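You operate a simulated robot arm through the tools that you are given. There is no shell and no other tool. Be economical: measure what you need, move in short steps, check, and stop when the job is done.

The job below is to be done with a simulated robot arm. You get a single attempt, and the scene is never put back.

Task
Clamp the yellow-ended rail, fit the brass block, then tray it.
Fine: at the green corner fence, orange clamp lever back open, rail into the purple tray with its block.
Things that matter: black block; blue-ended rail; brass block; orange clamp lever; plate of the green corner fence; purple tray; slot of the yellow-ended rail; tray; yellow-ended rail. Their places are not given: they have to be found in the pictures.

It is judged by the outcome, as a careful person would: the job done as asked, and still so three seconds after it is handed in. It fails if anything else is knocked over, pushed out of place, dropped, spilled or broken.

Robot
A 7-joint arm with a two-finger parallel gripper, fixed in place. Base frame: the origin is at the foot of the arm, x ahead of it, y to its left, z up; the work surface is at about z = -0.08. Lengths are in m, angles in rad, forces in N, time in s.
With the tool pointing down near the work surface it reaches from about 0.24 to 0.62 m from the base axis. Its first joint turns from -1.152 to 1.152 rad. Payload 2.6 kg.
The TCP is the grasp point between the finger pads, 0.03 m short of the fingertips. In the tool frame z runs along the fingers and y along their closing line. Largest opening 0.094 m; finger width 0.028, thickness 0.01; the body of the gripper, 0.05 by 0.096 m, starts 0.055 m behind the TCP.
Orientation is told as [roll, pitch, yaw] about the base's x, y, z axes, in that order, counted from this pose: with the fingers straight down and closing along the base's y, the tool's x points along the base's -x, its y along +y and its z along -z.

Tools
- The arm moves only by the tool drive_tool. Its argument "targets" is a list that holds one entry, the list of rows, each a list of 7 numbers: the shift along the base's x, y, z in units of 20 mm (1.0 is 20 mm), then the turn, a rotation vector about the base's x, y, z in units of 8 degrees (1.0 is 8 degrees), then the gripper command, from -1 (fully open) to 1 (shut), values between in proportion. In form: [[[tx, ty, tz, rx, ry, rz, grip], ...]]. A call has 1 to 8 rows; each row shifts and turns the commanded pose from where the row before left it. A call with a number of a shift or a turn outside -1 to 1 is refused whole. Each row takes 0.2 s and may step no farther than 0.05 m and 0.15 rad from the row before; otherwise, or with a gripper value out of range, the whole call is refused. A pose out of reach is approached as far as the arm can. The call stops where the force on the tool passes 90 N (or 10 N more than at its start, if that is more) or the arm is blocked; 0.2 s more then pass. The fingers move at their own pace (about 0.072 m/s each) and stop on an object; they squeeze with about 42 N. The grip force told is the motor's: it shows also when the fingers shut on nothing. Time passes only in rows, and 0.2 s behind the last, so rows that do not move let the fingers close. The reply holds the time, the measured pose of the TCP, the force on the tool along the base axes, the opening and the grip force, in the units named above and with some noise, with the torque about the TCP (base axes, N m) and any sound that the robot's microphone picked up, and new pictures: "show" is both (left out), scene, wrist or none.
- Cameras (640 x 400 px; columns grow to the right, rows downward): "scene" is fixed at [0.0154, 0.4182, 0.5679]; the picture's right is [-0.92, -0.40, 0.00], its down [-0.22, 0.50, -0.84] and it looks along [0.34, -0.77, -0.54] (base axes); focal length 326 px, centre (320, 200). "wrist" rides on the gripper at [0.076, 0.014, -0.102] in the tool frame; the picture's right is [-0.18, 0.98, 0.00], its down [-0.75, -0.14, -0.64] and it looks along [-0.63, -0.12, 0.77] (tool axes); focal length 243 px, centre (320, 200).
- pixel_to_xyz(camera, pixels): for up to 12 pixels [column, row] of the newest picture of that camera ("zoom" is the newest enlarged one), the place [x, y, z] in the base frame of the surface seen there, good to about 0.002 m. It takes no simulated time.
- inspect(camera, box): a new picture of the part [left, top, right, bottom] of that camera's present view, enlarged. It takes no simulated time.
- finish_job(): hands the job in; it is judged then, once.

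Work in short steps. Measure before you move; look again where a grasp or a placing could have gone wrong, and mend it. You have 80 turns and 200 pictures in all, those below and enlarged ones among them. Open the gripper and draw the arm clear of the work before you hand the job in, unless the task says otherwise; then end with one line.

The tools are called after "Emit:" as a command line: name --argument value ..., lists and objects as JSON in quotes. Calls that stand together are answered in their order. drive_tool: Moves the arm, as the interface text tells. Its arguments: {"type":"object","properties":{"targets":{"type":"array","items":{"type":"array","items":{"type":"array","items":{"type":"number"}}}},"show":{"type":"string","enum":["both","scene","wrist","none"]}},"required":["targets"]} The other tools are called the same way: pixel_to_xyz (camera, pixels) gives the place of the surface under pixels of a picture; inspect (camera, box) takes an enlarged picture of a part of a camera's view; finish_job () hands the job in.

At the start:

```text
time: 0.0
tool_pos: [0.4167, -0.0834, 0.2989]
tool_rot: [-0.001, -0.001, -0.001]
contact_force: [-0.8, -0.2, -0.1]
wrist_torque: [0.0, 0.03, 0.03]
gripper_width: 0.0941
finger_force: 0.1
```

scene: 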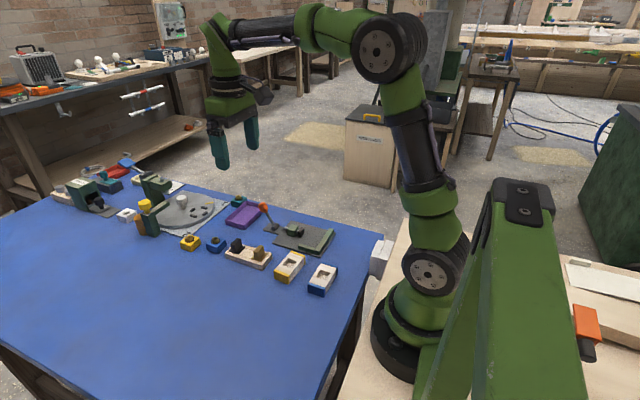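
wrist: 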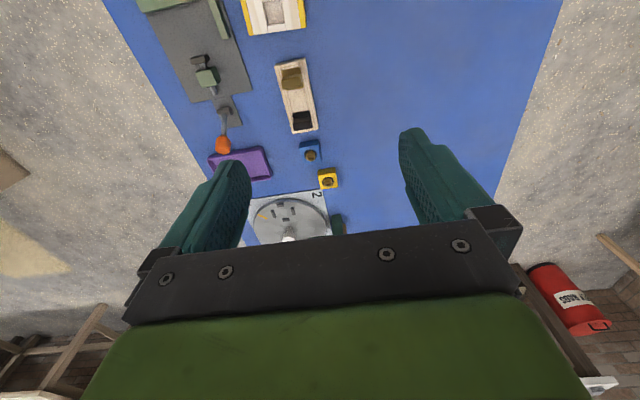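

The bench shows the rails near (290,265) and (322,279), the block holder near (248,255), and the fence with its clamp near (300,238). I'll enlarge those areas.

Emit:
inspect --camera "scene" --box '[210, 190, 370, 300]'

Emit:
inspect --camera "wrist" --box '[130, 0, 350, 200]'

```text
3.64 times, centred on (290, 245) of scene
```

zoom: 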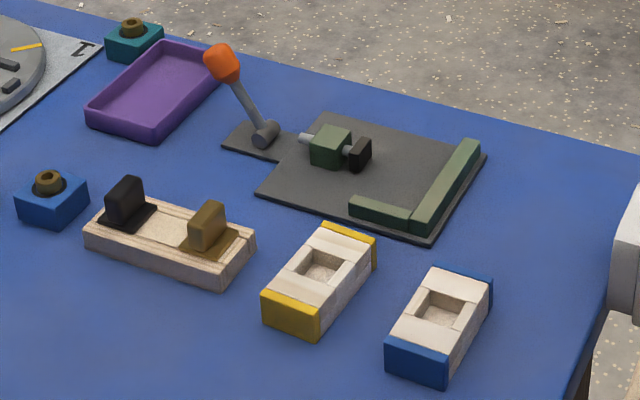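

```text
2.00 times, centred on (240, 100) of wrist
```

zoom: 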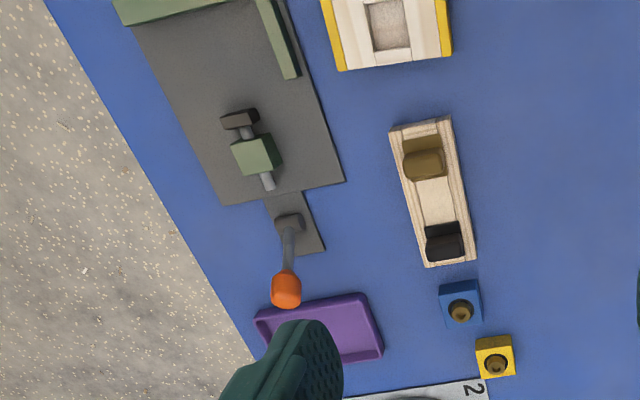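

The wrist zoom shows the layout from above, so I'll measure the main points on it.

Emit:
pixel_to_xyz --camera "zoom" --pixels '[[388, 24], [335, 60], [448, 48], [422, 150], [424, 170], [445, 230], [444, 250], [238, 120], [255, 150], [285, 222], [285, 285], [320, 330]]'

Emit:
pixel_to_xyz --camera "zoom" --pixels '[[290, 75], [260, 5], [120, 15], [343, 180], [222, 203], [190, 6], [262, 312], [352, 298], [378, 352], [400, 190], [435, 120], [470, 258]]'

Emit:
inspect --camera "scene" --box '[260, 200, 340, 250]'

```text
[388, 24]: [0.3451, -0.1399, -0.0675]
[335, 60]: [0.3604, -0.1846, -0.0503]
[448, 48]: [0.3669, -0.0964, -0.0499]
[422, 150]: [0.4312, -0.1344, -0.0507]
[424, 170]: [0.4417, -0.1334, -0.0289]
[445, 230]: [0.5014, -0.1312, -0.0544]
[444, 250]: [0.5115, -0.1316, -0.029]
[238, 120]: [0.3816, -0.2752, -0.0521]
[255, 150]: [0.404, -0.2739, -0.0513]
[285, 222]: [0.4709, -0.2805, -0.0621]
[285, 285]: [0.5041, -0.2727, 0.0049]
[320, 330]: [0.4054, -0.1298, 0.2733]
```

```text
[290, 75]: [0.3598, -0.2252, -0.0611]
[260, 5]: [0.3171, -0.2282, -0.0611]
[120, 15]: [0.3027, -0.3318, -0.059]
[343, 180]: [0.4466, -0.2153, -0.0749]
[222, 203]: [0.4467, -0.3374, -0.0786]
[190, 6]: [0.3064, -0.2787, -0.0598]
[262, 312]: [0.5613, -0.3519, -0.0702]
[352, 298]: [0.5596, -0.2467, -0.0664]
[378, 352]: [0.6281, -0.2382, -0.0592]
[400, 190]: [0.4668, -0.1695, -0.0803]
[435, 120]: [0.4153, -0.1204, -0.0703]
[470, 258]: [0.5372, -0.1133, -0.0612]
```

```text
8.00 times, centred on (300, 225) of scene
```

zoom: 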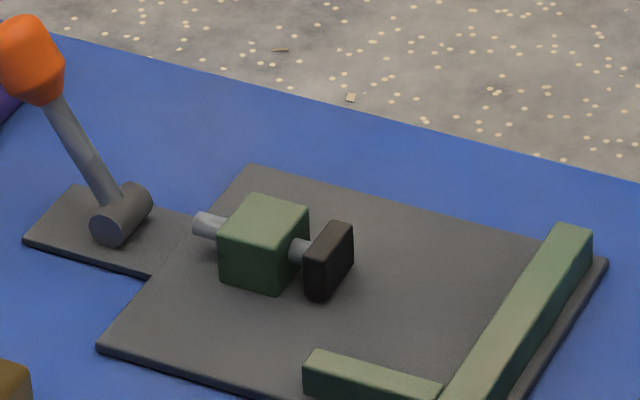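

The fence and clamp are clear in this view, so I'll measure points on them and then zoom in on the rails and blocks.

Emit:
pixel_to_xyz --camera "zoom" --pixels '[[30, 40], [60, 130], [105, 195], [120, 220], [340, 228], [345, 265], [315, 280], [250, 210], [250, 265], [570, 235], [480, 375], [370, 365]]'

Emit:
pixel_to_xyz --camera "zoom" --pixels '[[260, 170], [105, 345], [600, 260], [400, 290], [450, 320], [310, 355], [430, 385], [555, 230], [310, 250], [350, 230], [205, 225], [380, 395]]'

Emit:
inspect --camera "scene" --box '[225, 235, 345, 305]'

```text
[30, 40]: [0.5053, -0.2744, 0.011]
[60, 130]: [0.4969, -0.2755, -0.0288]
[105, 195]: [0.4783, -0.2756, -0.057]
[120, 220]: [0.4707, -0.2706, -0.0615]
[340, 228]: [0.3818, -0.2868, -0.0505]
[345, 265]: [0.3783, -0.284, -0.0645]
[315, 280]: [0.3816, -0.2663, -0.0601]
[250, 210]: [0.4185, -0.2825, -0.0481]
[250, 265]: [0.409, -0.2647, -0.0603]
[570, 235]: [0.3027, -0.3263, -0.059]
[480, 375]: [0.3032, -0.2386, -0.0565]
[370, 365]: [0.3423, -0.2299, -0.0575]
```

```text
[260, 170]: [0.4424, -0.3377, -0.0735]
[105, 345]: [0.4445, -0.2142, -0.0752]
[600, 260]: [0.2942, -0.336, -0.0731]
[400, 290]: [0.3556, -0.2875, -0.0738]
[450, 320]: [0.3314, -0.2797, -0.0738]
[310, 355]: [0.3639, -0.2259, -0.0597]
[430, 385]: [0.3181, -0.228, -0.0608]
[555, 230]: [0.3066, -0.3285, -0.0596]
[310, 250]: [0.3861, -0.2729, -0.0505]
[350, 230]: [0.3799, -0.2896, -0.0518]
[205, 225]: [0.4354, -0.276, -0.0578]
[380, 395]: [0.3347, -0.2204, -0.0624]
```

```text
5.33 times, centred on (285, 270) of scene
```

zoom: 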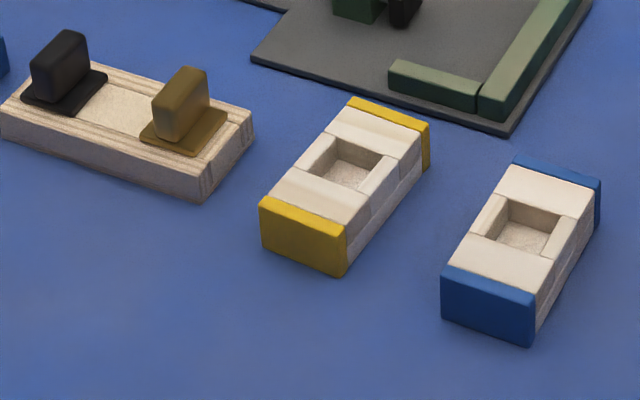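

The rails and blocks are sharp here, so I'll measure their edges and zoom on the tray next.

Emit:
pixel_to_xyz --camera "zoom" --pixels '[[265, 203], [344, 225], [345, 268], [425, 126], [353, 103], [335, 137], [297, 172], [382, 157], [358, 192], [345, 175], [320, 195], [380, 130]]'

Emit:
pixel_to_xyz --camera "zoom" --pixels '[[142, 138], [190, 152], [226, 118], [210, 110], [157, 110], [178, 120], [205, 75], [182, 70], [180, 140], [200, 192], [250, 125], [5, 108]]'

Emit:
inspect --camera "scene" --box '[210, 190, 290, 240]'

```text
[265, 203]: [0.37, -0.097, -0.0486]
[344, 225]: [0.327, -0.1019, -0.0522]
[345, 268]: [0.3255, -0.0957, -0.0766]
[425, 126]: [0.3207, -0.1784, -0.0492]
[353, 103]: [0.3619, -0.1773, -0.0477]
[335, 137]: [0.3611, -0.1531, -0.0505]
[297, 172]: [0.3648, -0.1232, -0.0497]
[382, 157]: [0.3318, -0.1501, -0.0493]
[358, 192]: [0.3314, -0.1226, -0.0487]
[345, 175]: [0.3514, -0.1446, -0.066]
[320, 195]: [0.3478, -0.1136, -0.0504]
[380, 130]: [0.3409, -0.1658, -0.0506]
```

```text
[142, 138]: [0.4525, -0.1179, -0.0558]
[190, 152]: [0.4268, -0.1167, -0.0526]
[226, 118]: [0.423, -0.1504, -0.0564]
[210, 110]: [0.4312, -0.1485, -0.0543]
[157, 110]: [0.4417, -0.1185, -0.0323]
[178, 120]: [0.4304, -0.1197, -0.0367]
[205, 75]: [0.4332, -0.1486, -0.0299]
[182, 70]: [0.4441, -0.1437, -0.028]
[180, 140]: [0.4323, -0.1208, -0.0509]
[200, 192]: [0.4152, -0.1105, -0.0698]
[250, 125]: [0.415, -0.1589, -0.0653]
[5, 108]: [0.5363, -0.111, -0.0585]
```

```text
8.00 times, centred on (250, 215) of scene
```

zoom: 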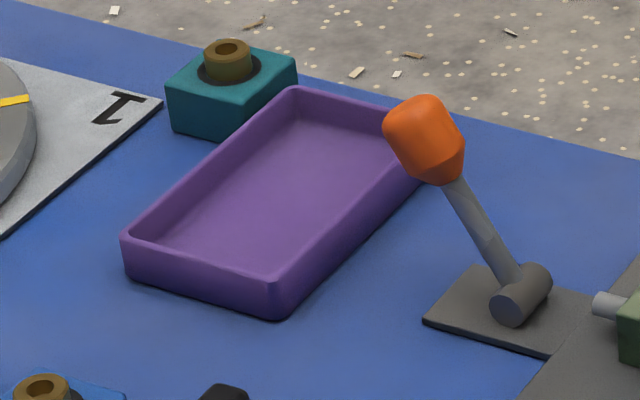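

Emit:
pixel_to_xyz --camera "zoom" --pixels '[[128, 238], [278, 285], [295, 92], [420, 190], [260, 190], [275, 312], [150, 240], [300, 100], [270, 275], [385, 115], [340, 190], [230, 60]]'

```text
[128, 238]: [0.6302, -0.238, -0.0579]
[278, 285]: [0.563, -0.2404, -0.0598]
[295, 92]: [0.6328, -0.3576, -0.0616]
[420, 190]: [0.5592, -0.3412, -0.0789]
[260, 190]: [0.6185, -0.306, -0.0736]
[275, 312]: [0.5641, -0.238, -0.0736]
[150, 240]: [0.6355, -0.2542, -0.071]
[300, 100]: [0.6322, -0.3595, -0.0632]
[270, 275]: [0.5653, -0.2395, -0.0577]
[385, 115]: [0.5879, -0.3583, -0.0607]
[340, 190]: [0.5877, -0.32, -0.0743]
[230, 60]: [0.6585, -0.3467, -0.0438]
```

The rail centre is about (0.346, -0.138), it is about 43 mm wide in x, and it is turned about -5°. I'll turn the tool by -90° so it closes across the rail, and move over it.

Emit:
drive_tool --targets '[[[-0.44, -0.1, -0.6, 0, 0, -1, -1], [-0.44, -0.1, -0.6, 0, 0, -1, -1], [-0.44, -0.1, -0.6, 0, 0, -1, -1], [-0.44, -0.1, -0.6, 0, 0, -1, -1], [-0.44, -0.1, -0.6, 0, 0, -1, -1], [-0.44, -0.1, -0.6, 0, 0, -1, -1], [-0.44, -0.1, -0.6, 0, 0, -1, -1], [-0.44, -0.1, -0.6, 0, 0, -1, -1]]]' --show "none"

Emit:
drive_tool --targets '[[[0, -0.4, -0.6, 0, 0, -1, -1], [0, -0.4, -0.6, 0, 0, -1, -1], [0, -0.4, -0.6, 0, 0, -1, -1], [0, -0.4, -0.6, 0, 0, -0.875, -1], [0, -0.3, -0.6, 0, 0, 0, -1], [0, 0, 0, 0, 0, 0, -1]]]'

```text
time: 1.8
tool_pos: [0.3461, -0.0993, 0.2027]
tool_rot: [0.0, -0.001, -1.118]
contact_force: [-0.1, -0.3, 0.3]
wrist_torque: [-0.02, -0.01, -0.04]
gripper_width: 0.094
finger_force: 0.0
```

```text
time: 3.2
tool_pos: [0.3455, -0.1363, 0.1406]
tool_rot: [-0.001, -0.002, -1.658]
contact_force: [0.2, 0.3, 0.6]
wrist_torque: [0.0, 0.03, -0.02]
gripper_width: 0.0943
finger_force: 0.1
```

scene: 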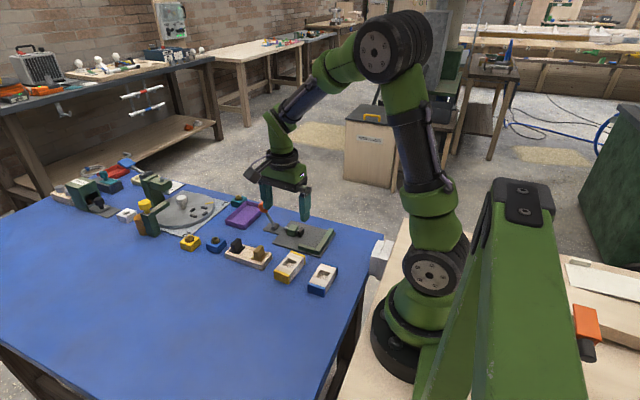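
wrist: 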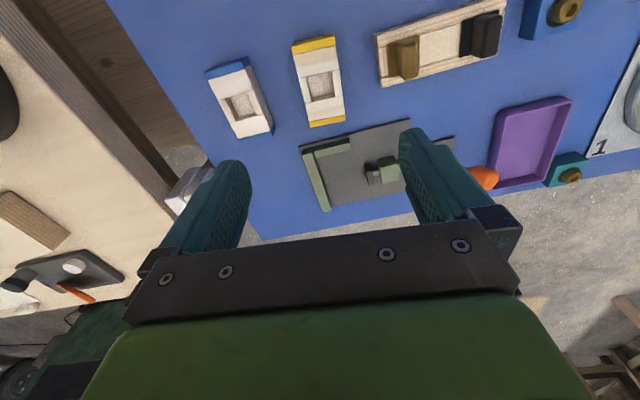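

The wrist view shows the yellow-ended rail at (320,80). I'll zoom in to get its corners precisely.

Emit:
inspect --camera "wrist" --box '[270, 20, 370, 140]'

Emit:
inspect --camera "wrist" --box '[290, 10, 410, 140]'

```text
3.33 times, centred on (320, 80) of wrist
```

zoom: 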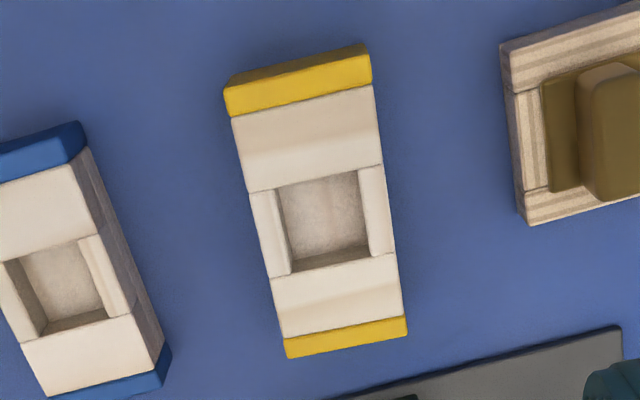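

```text
3.08 times, centred on (350, 75) of wrist
```

zoom: 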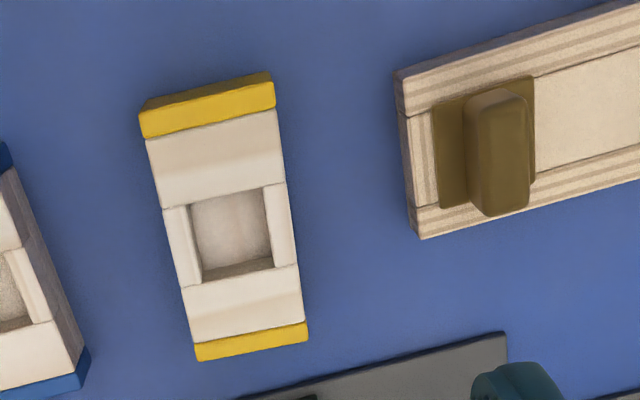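

I'll measure the rail top corners, the slot corners and the brass block on this zoom.

Emit:
pixel_to_xyz --camera "zoom" --pixels '[[145, 136], [273, 107], [196, 345], [305, 325], [198, 360], [306, 343], [189, 207], [265, 188], [202, 279], [273, 265], [230, 225], [150, 160]]'

Emit:
pixel_to_xyz --camera "zoom" --pixels '[[436, 108], [533, 80], [442, 206], [535, 180], [470, 108], [522, 95], [485, 212], [527, 205], [498, 160], [420, 235], [600, 100], [450, 160]]'

```text
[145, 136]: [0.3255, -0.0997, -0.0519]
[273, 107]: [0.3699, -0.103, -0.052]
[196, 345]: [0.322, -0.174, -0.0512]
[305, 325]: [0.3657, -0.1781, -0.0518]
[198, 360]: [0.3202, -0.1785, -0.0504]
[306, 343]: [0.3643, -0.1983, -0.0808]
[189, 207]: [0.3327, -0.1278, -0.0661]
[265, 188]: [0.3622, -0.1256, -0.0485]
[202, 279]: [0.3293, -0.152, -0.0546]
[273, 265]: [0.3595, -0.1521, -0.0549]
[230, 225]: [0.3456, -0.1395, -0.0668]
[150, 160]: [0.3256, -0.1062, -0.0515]
```

```text
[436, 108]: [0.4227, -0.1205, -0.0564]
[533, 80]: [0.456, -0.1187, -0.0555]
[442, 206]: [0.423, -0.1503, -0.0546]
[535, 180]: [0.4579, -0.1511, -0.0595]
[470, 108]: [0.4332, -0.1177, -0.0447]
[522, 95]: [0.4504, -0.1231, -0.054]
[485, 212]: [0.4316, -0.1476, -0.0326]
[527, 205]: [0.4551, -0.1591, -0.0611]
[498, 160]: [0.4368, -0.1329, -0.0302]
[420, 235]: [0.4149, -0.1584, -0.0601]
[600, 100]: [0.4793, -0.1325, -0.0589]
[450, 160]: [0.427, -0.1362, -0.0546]
```

The rail is 44 mm wide, centred at (0.346, -0.139), with yaw about -3°. Before I descend, I'll check how much room there is to the blue-ended rail.

Emit:
pixel_to_xyz --camera "zoom" --pixels '[[12, 172], [75, 335], [88, 352], [10, 155]]'

Emit:
drive_tool --targets '[[[0.06, 0.4, -1, 0, 0, 0.25, -0.49], [0, 0.365, -1, 0, 0, 0, -0.49], [0, 0, -1, 0, 0, 0, -0.49], [0, 0, -1, 0, 0, 0, -0.49], [0, 0, -1, 0, 0, 0, -0.49], [0, 0, 0, 0, 0, 0, -0.49]]]'

```text
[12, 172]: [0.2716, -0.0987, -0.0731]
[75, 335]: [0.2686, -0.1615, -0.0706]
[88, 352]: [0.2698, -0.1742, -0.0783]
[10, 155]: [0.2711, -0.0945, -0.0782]
```

```text
time: 4.6
tool_pos: [0.3491, -0.1226, 0.0439]
tool_rot: [0.001, 0.001, -1.621]
contact_force: [0.1, 0.0, 0.4]
wrist_torque: [0.03, -0.01, -0.04]
gripper_width: 0.07
finger_force: 0.0
```

scene: 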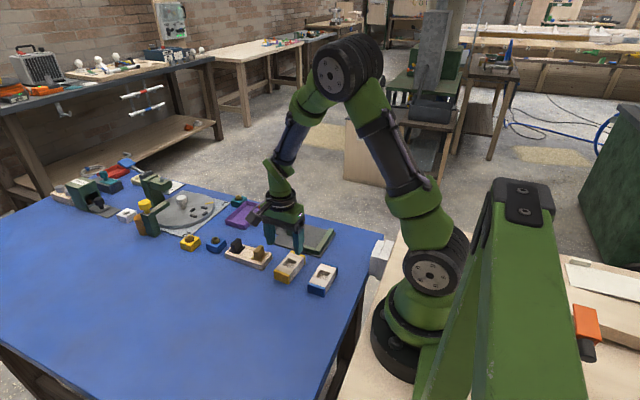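
wrist: 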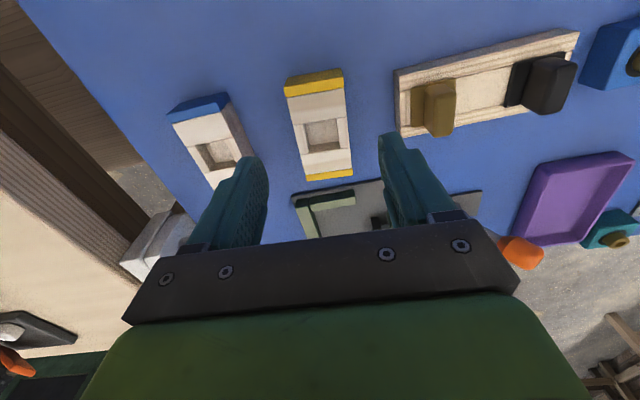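

There is 50 mm of clear space around the rail. I'll go down to TCP z = -0.031, then close the fingers.

Emit:
drive_tool --targets '[[[-0.1, 0.05, -1, 0, 0, 0, -0.49], [0, 0, -1, 0, 0, 0, -0.49], [0, 0, -1, 0, 0, 0, -0.49], [0, 0, -0.74, 0, 0, 0, -0.49], [0, 0, 0, 0, 0, 0, -0.49]]]'

```text
time: 5.8
tool_pos: [0.3478, -0.1189, -0.0325]
tool_rot: [-0.002, 0.001, -1.624]
contact_force: [-0.1, 0.7, 0.6]
wrist_torque: [-0.02, -0.02, 0.02]
gripper_width: 0.0701
finger_force: 0.0
```

scene: 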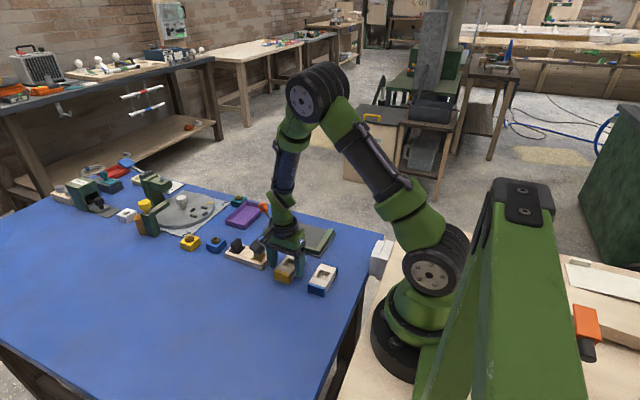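
wrist: 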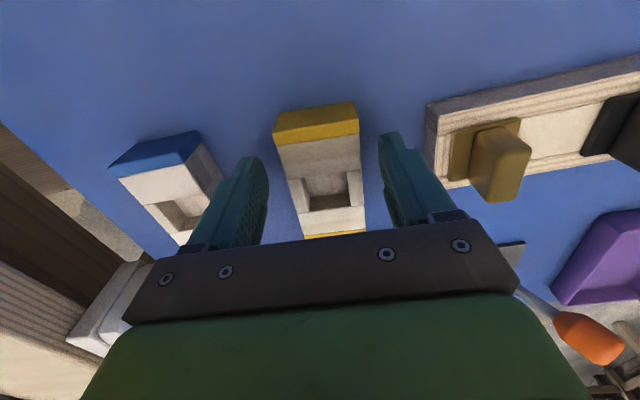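

The fingers straddle the rail, so I'll close them and lift slightly.

Emit:
drive_tool --targets '[[[0, 0, 0, 0, 0, 0, 1], [0, 0, 0, 0, 0, 0, 1], [0, 0, 0, 0, 0, 0, 1], [0, 0, 0, 0, 0, 0, 1], [0, 0, 0, 0, 0, 0, 1]]]' --show "none"

Emit:
drive_tool --targets '[[[0, 0, 1, 0, 0, 0, 1], [0, 0, 1, 0, 0, 0, 1], [0, 0, 1, 0, 0, 0, 1], [0, 0, 1, 0, 0, 0, 1]]]'

```text
time: 7.0
tool_pos: [0.3465, -0.1206, -0.0325]
tool_rot: [-0.001, 0.001, -1.624]
contact_force: [-0.8, 0.6, -0.2]
wrist_torque: [0.01, -0.02, 0.06]
gripper_width: 0.0453
finger_force: 42.6
```

```text
time: 8.0
tool_pos: [0.3449, -0.1213, 0.0477]
tool_rot: [0.001, -0.002, -1.619]
contact_force: [-0.4, -0.7, 0.2]
wrist_torque: [0.01, -0.01, 0.02]
gripper_width: 0.0449
finger_force: 41.9
```

scene: 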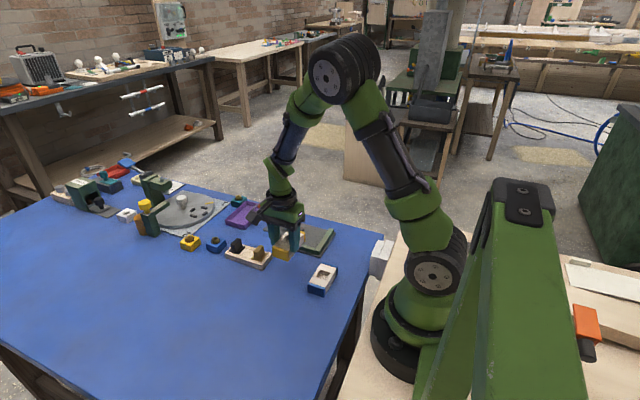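
wrist: 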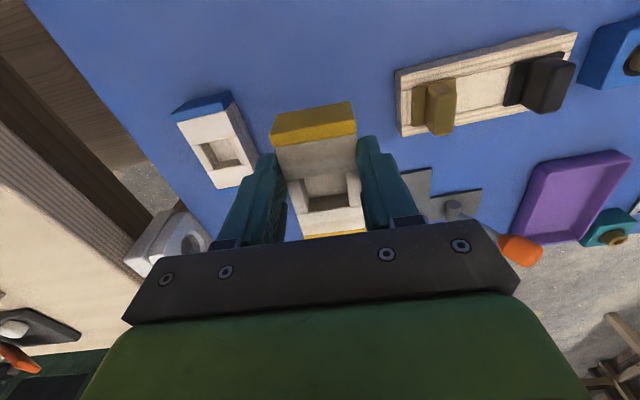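

The rail is held, with a width of 44.5 mm. I'll measure its near end relative to the TCP and look at the fence walls again.

Emit:
pixel_to_xyz --camera "wrist" --pixels '[[276, 143], [355, 133], [312, 105], [315, 125], [315, 172]]'

Emit:
inspect --camera "scene" --box '[280, 215, 340, 255]'

```text
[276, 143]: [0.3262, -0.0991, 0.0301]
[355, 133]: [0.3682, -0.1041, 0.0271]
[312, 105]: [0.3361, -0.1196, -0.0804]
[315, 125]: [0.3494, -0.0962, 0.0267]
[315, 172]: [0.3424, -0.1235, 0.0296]
```

```text
10.00 times, centred on (310, 235) of scene
```

zoom: 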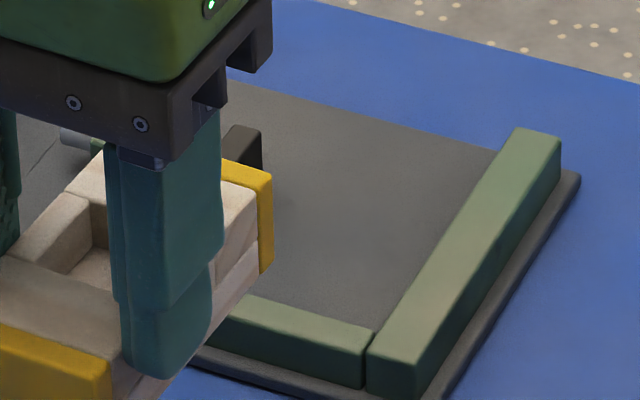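

The inner edges of both walls can be seen in this zoom, so I'll measure them.

Emit:
pixel_to_xyz --camera "zoom" --pixels '[[450, 235], [432, 255], [418, 275], [470, 255], [485, 255], [505, 150], [300, 310], [330, 318], [300, 325], [280, 305], [360, 330], [430, 225]]'

```text
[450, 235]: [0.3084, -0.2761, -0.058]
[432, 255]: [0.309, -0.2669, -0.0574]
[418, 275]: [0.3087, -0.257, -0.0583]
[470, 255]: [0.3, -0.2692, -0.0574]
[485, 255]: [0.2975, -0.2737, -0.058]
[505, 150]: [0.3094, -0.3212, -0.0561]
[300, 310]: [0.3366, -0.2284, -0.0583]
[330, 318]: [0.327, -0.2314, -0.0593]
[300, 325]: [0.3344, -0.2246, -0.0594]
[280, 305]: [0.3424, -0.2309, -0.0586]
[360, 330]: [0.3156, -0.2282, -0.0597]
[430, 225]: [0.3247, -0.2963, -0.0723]
```

The long wall's inner face is at x ≈ 0.310 and the short wall's is at y ≈ -0.233. I'll carry the rail above the corner with a 2 to 3 mm margin and square it up.

Emit:
drive_tool --targets '[[[-0.1, -1, 0, 0, 0, 0.37, 1], [-0.1, -1, 0, 0, 0, 0, 1], [-0.1, -1, 0, 0, 0, 0, 1], [-0.1, -1, 0, 0, 0, 0, 1], [-0.1, -1, 0, 0, 0, 0, 1], [0, -1, 0, 0, 0, 0, 1], [0, -0.98, 0, 0, 0, 0, 1], [0, 0, -1, 0, 0, 0, 1]]]' --show "none"

Emit:
drive_tool --targets '[[[0, 0, -1, 0, 0, 0, 1], [0, 0, 0, 0, 0, 0, 1]]]'

Emit:
inspect --camera "scene" --box '[260, 210, 340, 260]'

```text
time: 9.8
tool_pos: [0.3366, -0.2595, 0.0277]
tool_rot: [-0.001, 0.0, -1.57]
contact_force: [-0.8, 1.0, -0.6]
wrist_torque: [0.01, -0.01, -0.02]
gripper_width: 0.0452
finger_force: 41.9
```

```text
time: 10.4
tool_pos: [0.3361, -0.2602, 0.0092]
tool_rot: [0.0, 0.001, -1.569]
contact_force: [-0.7, -0.1, -0.9]
wrist_torque: [-0.02, 0.02, 0.01]
gripper_width: 0.0451
finger_force: 41.9
```

scene: 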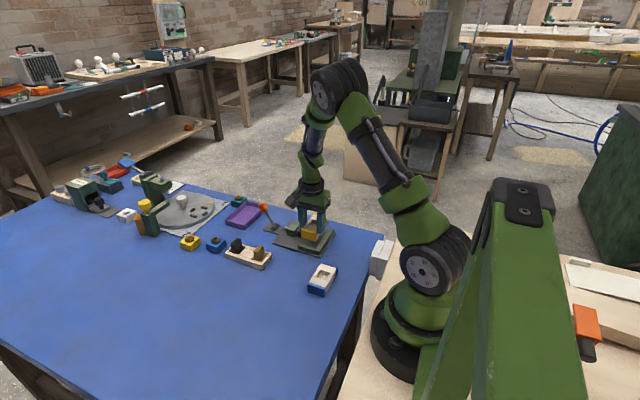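
wrist: 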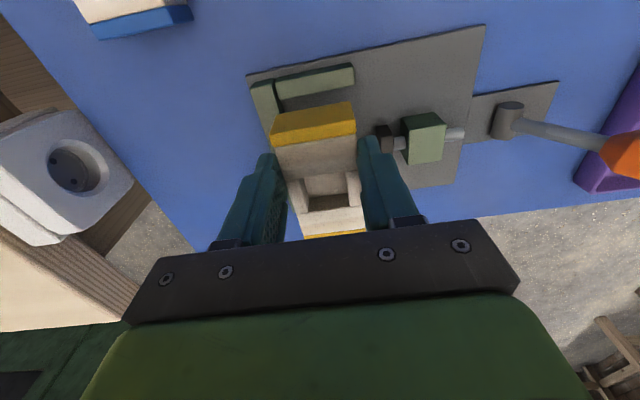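

```text
8.00 times, centred on (300, 235) of scene
```

zoom: 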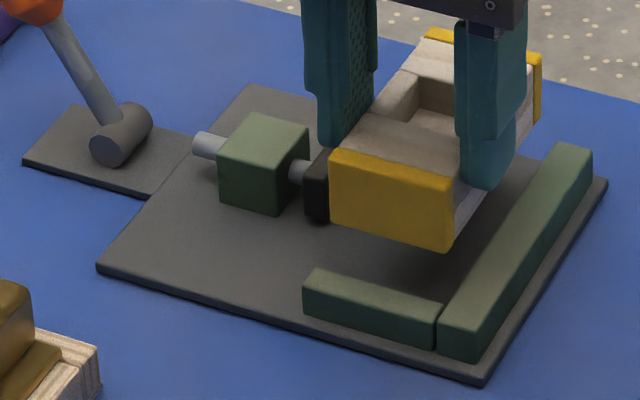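

I'll check the held rail's edges against the walls in this zoom.

Emit:
pixel_to_xyz --camera "zoom" --pixels '[[337, 160], [450, 188], [447, 245], [335, 225], [400, 200], [515, 190], [370, 282], [430, 300], [310, 200], [535, 70]]'

```text
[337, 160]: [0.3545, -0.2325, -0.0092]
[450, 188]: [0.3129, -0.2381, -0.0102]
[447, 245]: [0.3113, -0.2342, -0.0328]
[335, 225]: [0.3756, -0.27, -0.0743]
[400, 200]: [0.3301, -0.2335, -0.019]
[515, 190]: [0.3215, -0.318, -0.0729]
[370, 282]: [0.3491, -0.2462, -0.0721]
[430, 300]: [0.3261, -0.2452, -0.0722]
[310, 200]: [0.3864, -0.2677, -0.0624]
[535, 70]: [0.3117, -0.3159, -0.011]
```

The near end is right at the short wall's face. I'll back off 3 mm in -y and lower to just above the plate.

Emit:
drive_tool --targets '[[[-0.05, -0.16, -0.4, 0, 0, 0, 1], [0, 0, -0.6, 0, 0, 0, 1], [0, 0, -0.5, 0, 0, 0, 1], [0, 0, -0.1, 0, 0, 0, 1], [0, 0, 0, 0, 0, 0, 1]]]'

Emit:
inspect --camera "scene" --box '[260, 210, 340, 260]'

```text
time: 11.6
tool_pos: [0.335, -0.2621, -0.0242]
tool_rot: [0.0, -0.001, -1.571]
contact_force: [0.6, 0.1, -0.8]
wrist_torque: [0.01, -0.05, 0.01]
gripper_width: 0.0451
finger_force: 42.1
```

scene: 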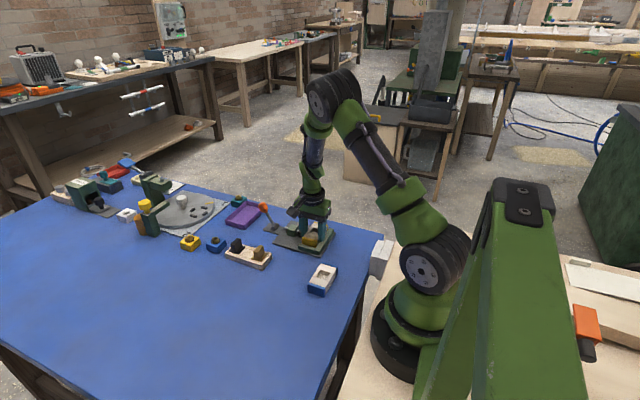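
wrist: 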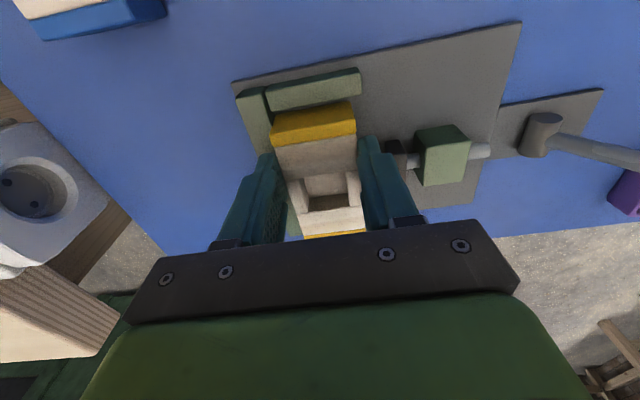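

```text
8.00 times, centred on (300, 235) of scene
```

zoom: 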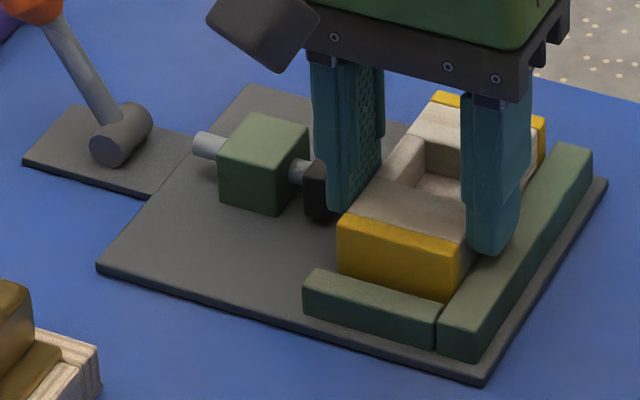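

The rail is about 2 mm from each wall. I'll ease it down, then toward the short wall and the long wall, watching the force.

Emit:
drive_tool --targets '[[[0, 0, -0.07, 0, 0, 0, 1], [0, 0.08, 0, 0, 0, 0, 1], [-0.06, 0, 0, 0, 0, 0, 1], [0, 0, 0, 0, 0, 0, 1]]]' --show "none"

Emit:
inspect --camera "scene" --box '[290, 225, 340, 260]'

```text
time: 12.6
tool_pos: [0.3344, -0.2614, -0.0246]
tool_rot: [0.001, -0.001, -1.57]
contact_force: [7.5, 0.6, -2.2]
wrist_torque: [0.0, -0.31, 0.0]
gripper_width: 0.0452
finger_force: 41.4
```

```text
11.43 times, centred on (315, 242) of scene
```

zoom: 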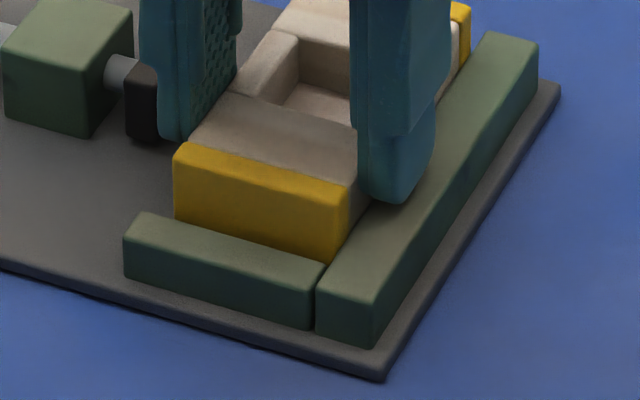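

There is 7 N in x, so the rail touches the long wall. I'll nudge it toward the short wall and down a little.

Emit:
drive_tool --targets '[[[0, 0.06, 0, 0, 0, 0, 1], [0, 0.05, 0, 0, 0, 0, 1], [0, 0, -0.05, 0, 0, 0, 1], [0, 0, 0, 0, 0, 0, 1]]]' --show "none"

```text
time: 13.6
tool_pos: [0.3339, -0.2587, -0.0265]
tool_rot: [0.002, -0.003, -1.571]
contact_force: [11.6, -2.5, 5.3]
wrist_torque: [-0.02, -0.24, 0.11]
gripper_width: 0.0455
finger_force: 41.6
```

It touches the plate and is just touching in y. One more small push in y, then I'll release by opening a little.

Emit:
drive_tool --targets '[[[0.03, 0.05, 0, 0, 0, 0, 1], [0, 0.03, 0, 0, 0, 0, 1], [0, 0, 0, 0, 0, 0, 1]]]' --show "none"

Emit:
inspect --camera "scene" --box '[290, 225, 340, 260]'

```text
time: 14.4
tool_pos: [0.334, -0.2579, -0.0253]
tool_rot: [0.001, -0.001, -1.571]
contact_force: [7.1, -6.1, 5.1]
wrist_torque: [-0.14, -0.24, 0.1]
gripper_width: 0.045
finger_force: 42.4
```

```text
11.43 times, centred on (315, 242) of scene
```

zoom: 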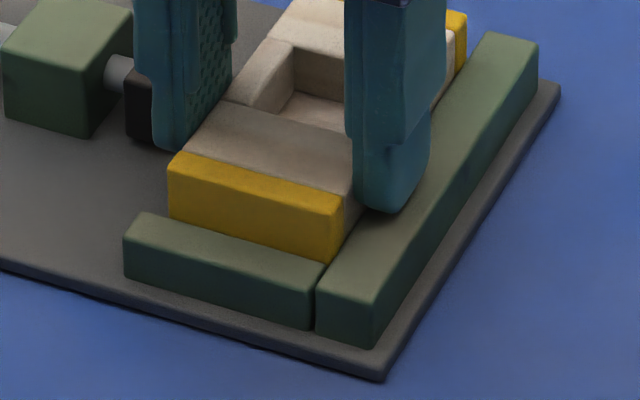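

The rail is seated against both walls. I'll open slightly to 54 mm to stay clear of the clamp pad, then rise.

Emit:
drive_tool --targets '[[[0, 0, 0, 0, 0, 0, -0.15], [0, 0, 0, 0, 0, 0, -0.15], [0, 0, 0.5, 0, 0, 0, -0.15], [0, 0, 1, 0, 0, 0, -0.15], [0, 0, 1, 0, 0, 0, -0.15], [0, 0, 1, 0, 0, 0, -0.15], [0, 0, 1, 0, 0, 0, -0.15], [0, 0, 1, 0, 0, 0, -0.15]]]'

Emit:
inspect --camera "scene" --box '[260, 210, 340, 260]'

```text
time: 16.2
tool_pos: [0.3334, -0.257, 0.0843]
tool_rot: [-0.002, 0.0, -1.571]
contact_force: [0.7, -0.4, 0.1]
wrist_torque: [0.0, -0.03, -0.02]
gripper_width: 0.0543
finger_force: 0.1
```

scene: 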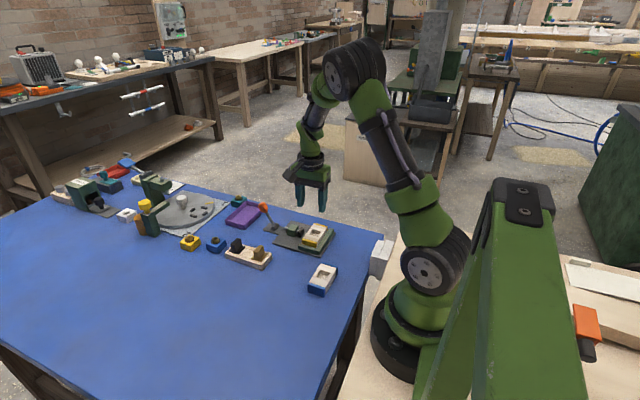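
wrist: 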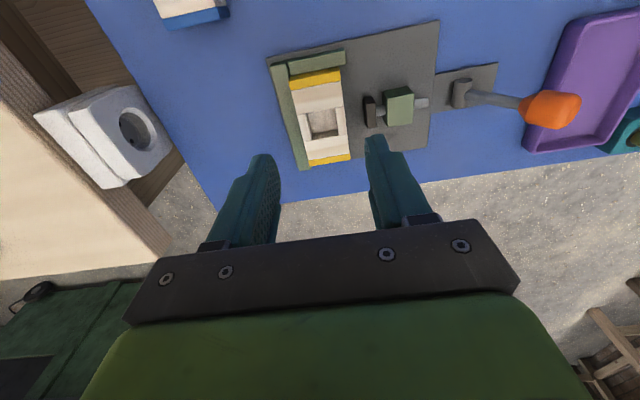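

```text
8.00 times, centred on (300, 235) of scene
```

zoom: 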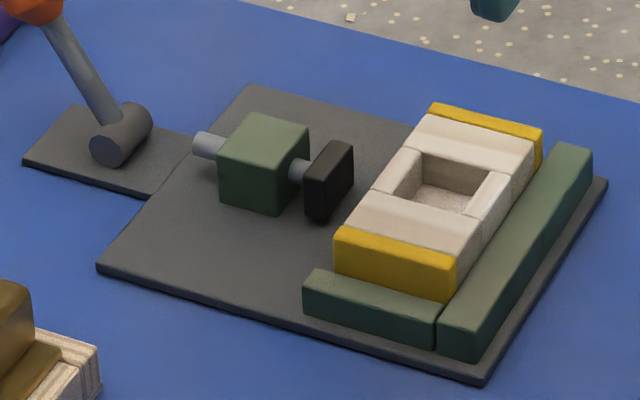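

The rail sits squarely in the corner. Next is the lever, so I'll measure its knob at wrist (550,108) and its shaft.

Emit:
pixel_to_xyz --camera "wrist" --pixels '[[550, 108], [525, 108], [576, 108], [552, 93], [548, 125], [500, 100], [462, 93], [322, 120]]'

Emit:
inspect --camera "wrist" --box '[440, 60, 600, 160]'

```text
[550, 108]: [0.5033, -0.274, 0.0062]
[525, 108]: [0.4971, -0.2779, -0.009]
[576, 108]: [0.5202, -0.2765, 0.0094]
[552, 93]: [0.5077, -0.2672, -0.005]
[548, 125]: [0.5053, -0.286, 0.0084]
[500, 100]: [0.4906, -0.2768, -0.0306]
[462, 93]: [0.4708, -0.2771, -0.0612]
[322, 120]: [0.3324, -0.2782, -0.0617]
```

```text
4.00 times, centred on (520, 110) of wrist
```

zoom: 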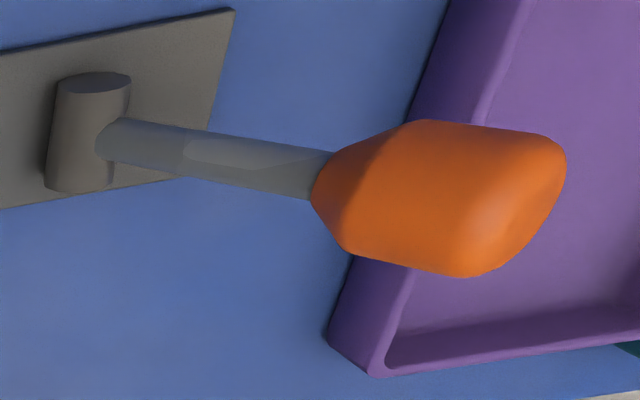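

The knob centre is about (0.510, -0.277, 0.0) and its hinge is at (0.470, -0.277, -0.065). I'll place the open fingers around the knob, one on the -x side and one on the +x side.

Emit:
drive_tool --targets '[[[1, -0.2, 0, 0, 0, 0, -0.4], [1, -0.2, 0, 0, 0, 0, -0.4], [1, -0.2, 0, 0, 0, 0, -0.4], [1, -0.2, 0, 0, 0, 0, -0.4], [1, -0.2, 0, 0, 0, 0, -0.4], [1, 0, 0, 0, 0, 0, -0.4], [1, 0, 0, 0, 0, 0, -0.4], [1, 0, 0, 0, 0, 0, -0.4]]]' --show "none"

Emit:
drive_tool --targets '[[[0.75, 0, 0, 0, 0, 0, -0.4], [0, 0, -0.8, 0, 0, 0, -0.4], [0, 0, -0.8, 0, 0, 0, -0.4], [0, 0, -0.7, 0, 0, 0, -0.4], [0, 0, -0.67, 0, 0, 0, -0.4], [0, 0, 0, 0, 0, 0, -0.4]]]'

Emit:
inspect --camera "scene" --box '[220, 180, 340, 260]'

```text
time: 18.0
tool_pos: [0.4961, -0.2785, 0.0837]
tool_rot: [0.0, 0.001, -1.57]
contact_force: [0.3, 0.3, -0.3]
wrist_torque: [0.01, 0.01, -0.01]
gripper_width: 0.0657
finger_force: 0.1
```

```text
time: 19.4
tool_pos: [0.5099, -0.2773, 0.0227]
tool_rot: [-0.001, -0.001, -1.571]
contact_force: [0.1, 0.1, 0.0]
wrist_torque: [0.01, -0.03, 0.01]
gripper_width: 0.0658
finger_force: 0.0
```

scene: 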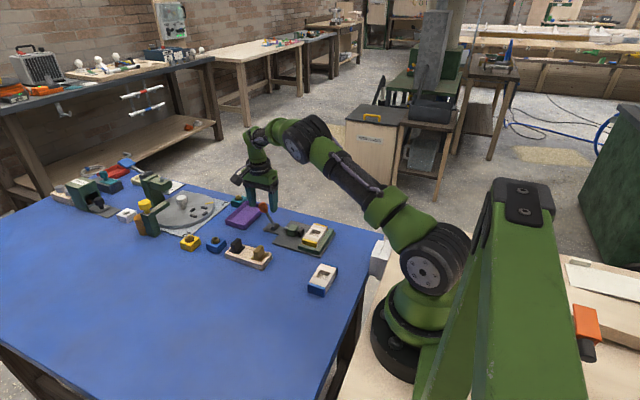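
wrist: 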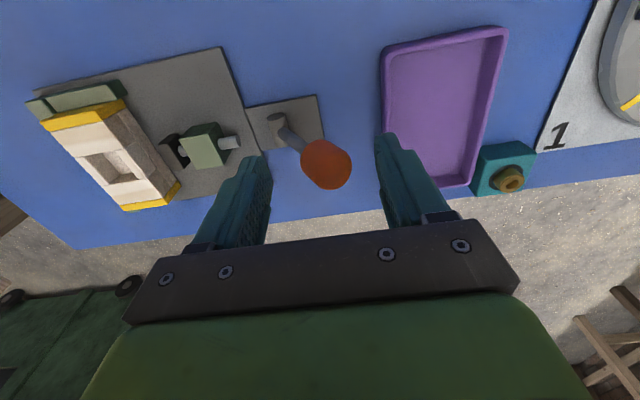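

```text
5.00 times, centred on (280, 220) of scene
```

zoom: 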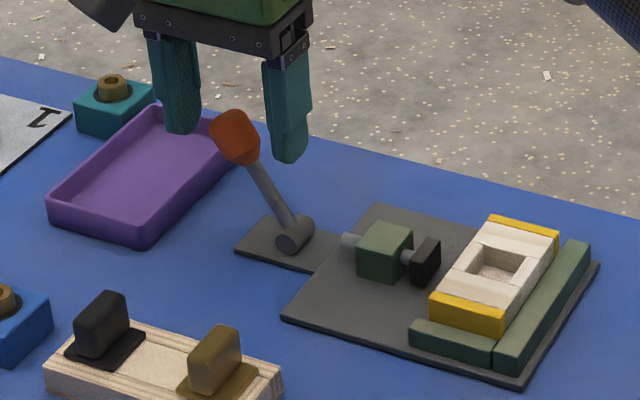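

The knob is between the fingers. I'll sweep toward -x in short steps and watch the force.

Emit:
drive_tool --targets '[[[-0.6, 0, 0, 0, 0, 0, -0.4], [-0.6, 0, 0, 0, 0, 0, -0.4], [-0.6, 0, 0, 0, 0, 0, -0.4], [-0.6, 0, 0, 0, 0, 0, -0.4]]]' --show "none"

Emit:
drive_tool --targets '[[[-0.5, 0, 0, 0, 0, 0, -0.4], [-0.5, 0, 0, 0, 0, 0, -0.4]]]' --show "none"

Emit:
inspect --camera "scene" --box '[220, 180, 340, 260]'

```text
time: 20.4
tool_pos: [0.4622, -0.2781, 0.0219]
tool_rot: [-0.001, -0.001, -1.573]
contact_force: [1.1, -0.2, -0.2]
wrist_torque: [0.0, 0.01, -0.02]
gripper_width: 0.0661
finger_force: 0.4
```

```text
time: 21.0
tool_pos: [0.4414, -0.2776, 0.0239]
tool_rot: [0.0, -0.001, -1.57]
contact_force: [0.6, -0.8, 0.0]
wrist_torque: [-0.01, 0.01, -0.02]
gripper_width: 0.0658
finger_force: 0.1
```

```text
5.00 times, centred on (280, 220) of scene
```

zoom: 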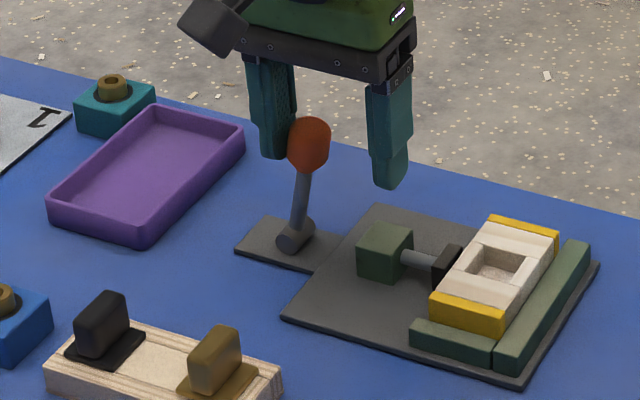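

The plunger pad has moved up to the rail and the lever is about upright. I'll keep pushing gently to its end stop.

Emit:
drive_tool --targets '[[[-0.4, 0, 0, 0, 0, 0, -0.4], [-0.4, 0, 0, 0, 0, 0, -0.4]]]' --show "none"

Emit:
inspect --camera "scene" --box '[220, 180, 340, 260]'

```text
time: 21.6
tool_pos: [0.4255, -0.2759, 0.0245]
tool_rot: [0.002, 0.0, -1.571]
contact_force: [0.0, -1.3, -0.1]
wrist_torque: [0.01, -0.02, -0.01]
gripper_width: 0.0659
finger_force: 0.1
```

```text
5.00 times, centred on (280, 220) of scene
```

zoom: 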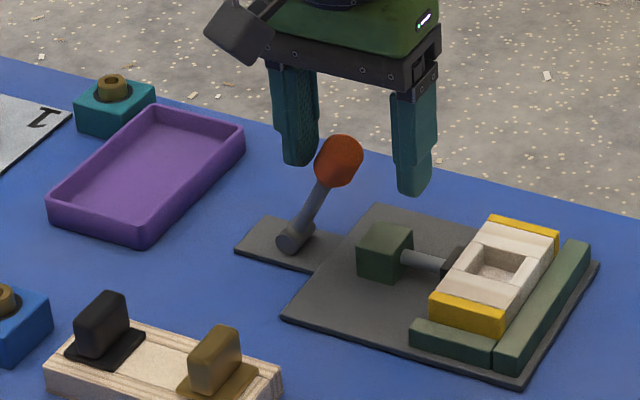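

The lever has gone past upright and the pad is at the rail. I'll push a little further to find out whether it's at the stop.

Emit:
drive_tool --targets '[[[-0.4, 0, 0, 0, 0, 0, -0.4], [-0.3, 0, 0, 0, 0, 0, -0.4], [0, 0, 0, 0, 0, 0, -0.4]]]' --show "none"

Emit:
inspect --camera "scene" --box '[220, 180, 340, 260]'

```text
time: 22.4
tool_pos: [0.4147, -0.2753, 0.0255]
tool_rot: [0.006, -0.002, -1.569]
contact_force: [21.8, 2.2, 5.4]
wrist_torque: [-0.24, -0.85, 0.12]
gripper_width: 0.0779
finger_force: 10.3
```

```text
5.00 times, centred on (280, 220) of scene
```

zoom: 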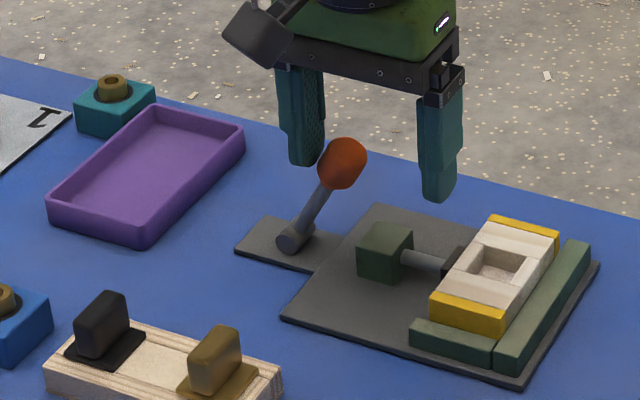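

The lever is against its stop and the rail is clamped. I'll back off, lift straight up, and go to the brass block. I'll raise to z ≈ 0.10 first.

Emit:
drive_tool --targets '[[[0.5, 0, 0, 0, 0, 0, -0.6], [0.5, 0, 0, 0, 0, 0, -0.6], [0, 0, 1, 0, 0, 0, -0.6], [0, 0, 1, 0, 0, 0, -0.6], [0, 0, 1, 0, 0, 0, -0.6], [0, 0, 1, 0, 0, 0, -0.6]]]' --show "none"

Emit:
inspect --camera "scene" --box '[260, 210, 340, 260]'

```text
time: 23.8
tool_pos: [0.4299, -0.2782, 0.1046]
tool_rot: [0.0, 0.001, -1.571]
contact_force: [-0.1, 0.2, 0.4]
wrist_torque: [0.03, -0.01, 0.02]
gripper_width: 0.0751
finger_force: 0.1
```

```text
8.00 times, centred on (300, 235) of scene
```

zoom: 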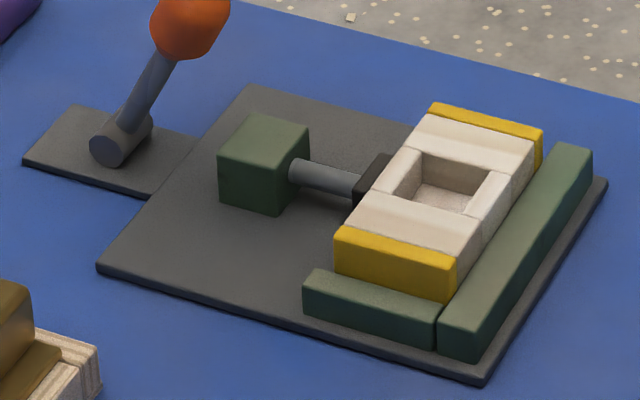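

I'll measure the slot edges in this zoom, and then the same corners from the wrist camera.

Emit:
pixel_to_xyz --camera "zoom" --pixels '[[418, 158], [385, 192], [490, 175], [470, 212], [428, 207], [465, 158], [440, 196], [405, 172], [484, 190], [420, 125], [400, 240], [455, 265]]'

Emit:
drive_tool --targets '[[[-0.8, 0.8, 0, 0, 0, 0, -0.6], [-0.8, 0.8, 0, 0, 0, 0, -0.6], [-0.8, 0, 0, 0, 0, 0, -0.6], [-0.8, 0, 0, 0, 0, 0, -0.6], [-0.8, 0, 0, 0, 0, 0, -0.6]]]' --show "wrist"

```text
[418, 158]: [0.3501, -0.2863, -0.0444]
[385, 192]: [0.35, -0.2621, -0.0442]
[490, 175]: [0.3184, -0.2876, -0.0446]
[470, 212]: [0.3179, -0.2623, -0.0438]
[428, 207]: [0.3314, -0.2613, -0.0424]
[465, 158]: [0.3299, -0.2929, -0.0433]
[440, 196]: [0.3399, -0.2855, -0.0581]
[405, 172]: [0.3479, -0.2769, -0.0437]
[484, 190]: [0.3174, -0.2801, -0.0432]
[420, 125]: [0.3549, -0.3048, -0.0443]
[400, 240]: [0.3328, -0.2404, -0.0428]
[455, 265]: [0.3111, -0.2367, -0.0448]
```

```text
time: 25.0
tool_pos: [0.3522, -0.2468, 0.1037]
tool_rot: [-0.001, 0.0, -1.571]
contact_force: [0.0, 0.0, 0.1]
wrist_torque: [-0.01, 0.01, 0.0]
gripper_width: 0.0754
finger_force: 0.0
```

wrist: 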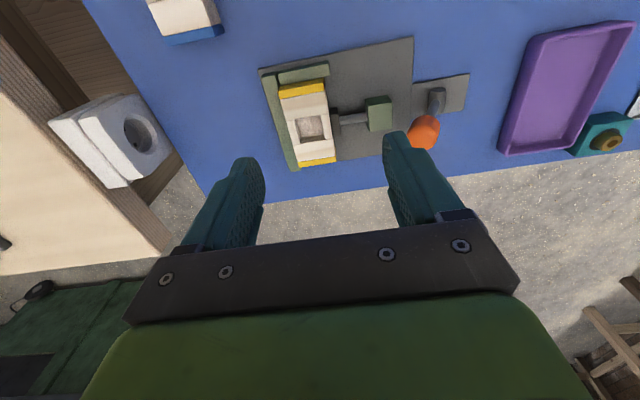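

Emit:
inspect --camera "wrist" --box '[270, 70, 350, 170]'

```text
4.00 times, centred on (310, 120) of wrist
```

zoom: 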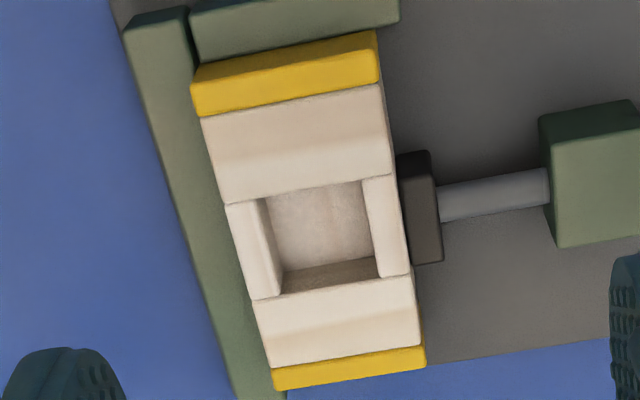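

Emit:
pixel_to_xyz --camera "zoom" --pixels '[[258, 240], [250, 215], [270, 275], [371, 225], [367, 200], [376, 255], [310, 182], [330, 290], [202, 130], [390, 120], [335, 220], [425, 335]]'

```text
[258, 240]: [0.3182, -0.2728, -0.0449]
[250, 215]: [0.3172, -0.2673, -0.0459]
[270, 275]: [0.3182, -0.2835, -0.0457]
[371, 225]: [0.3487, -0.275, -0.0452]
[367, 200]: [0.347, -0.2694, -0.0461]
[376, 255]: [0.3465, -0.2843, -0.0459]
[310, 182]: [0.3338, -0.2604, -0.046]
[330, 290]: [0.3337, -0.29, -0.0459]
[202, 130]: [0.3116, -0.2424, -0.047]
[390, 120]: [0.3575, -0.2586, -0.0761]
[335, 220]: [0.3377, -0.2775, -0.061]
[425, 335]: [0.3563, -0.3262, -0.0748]
```

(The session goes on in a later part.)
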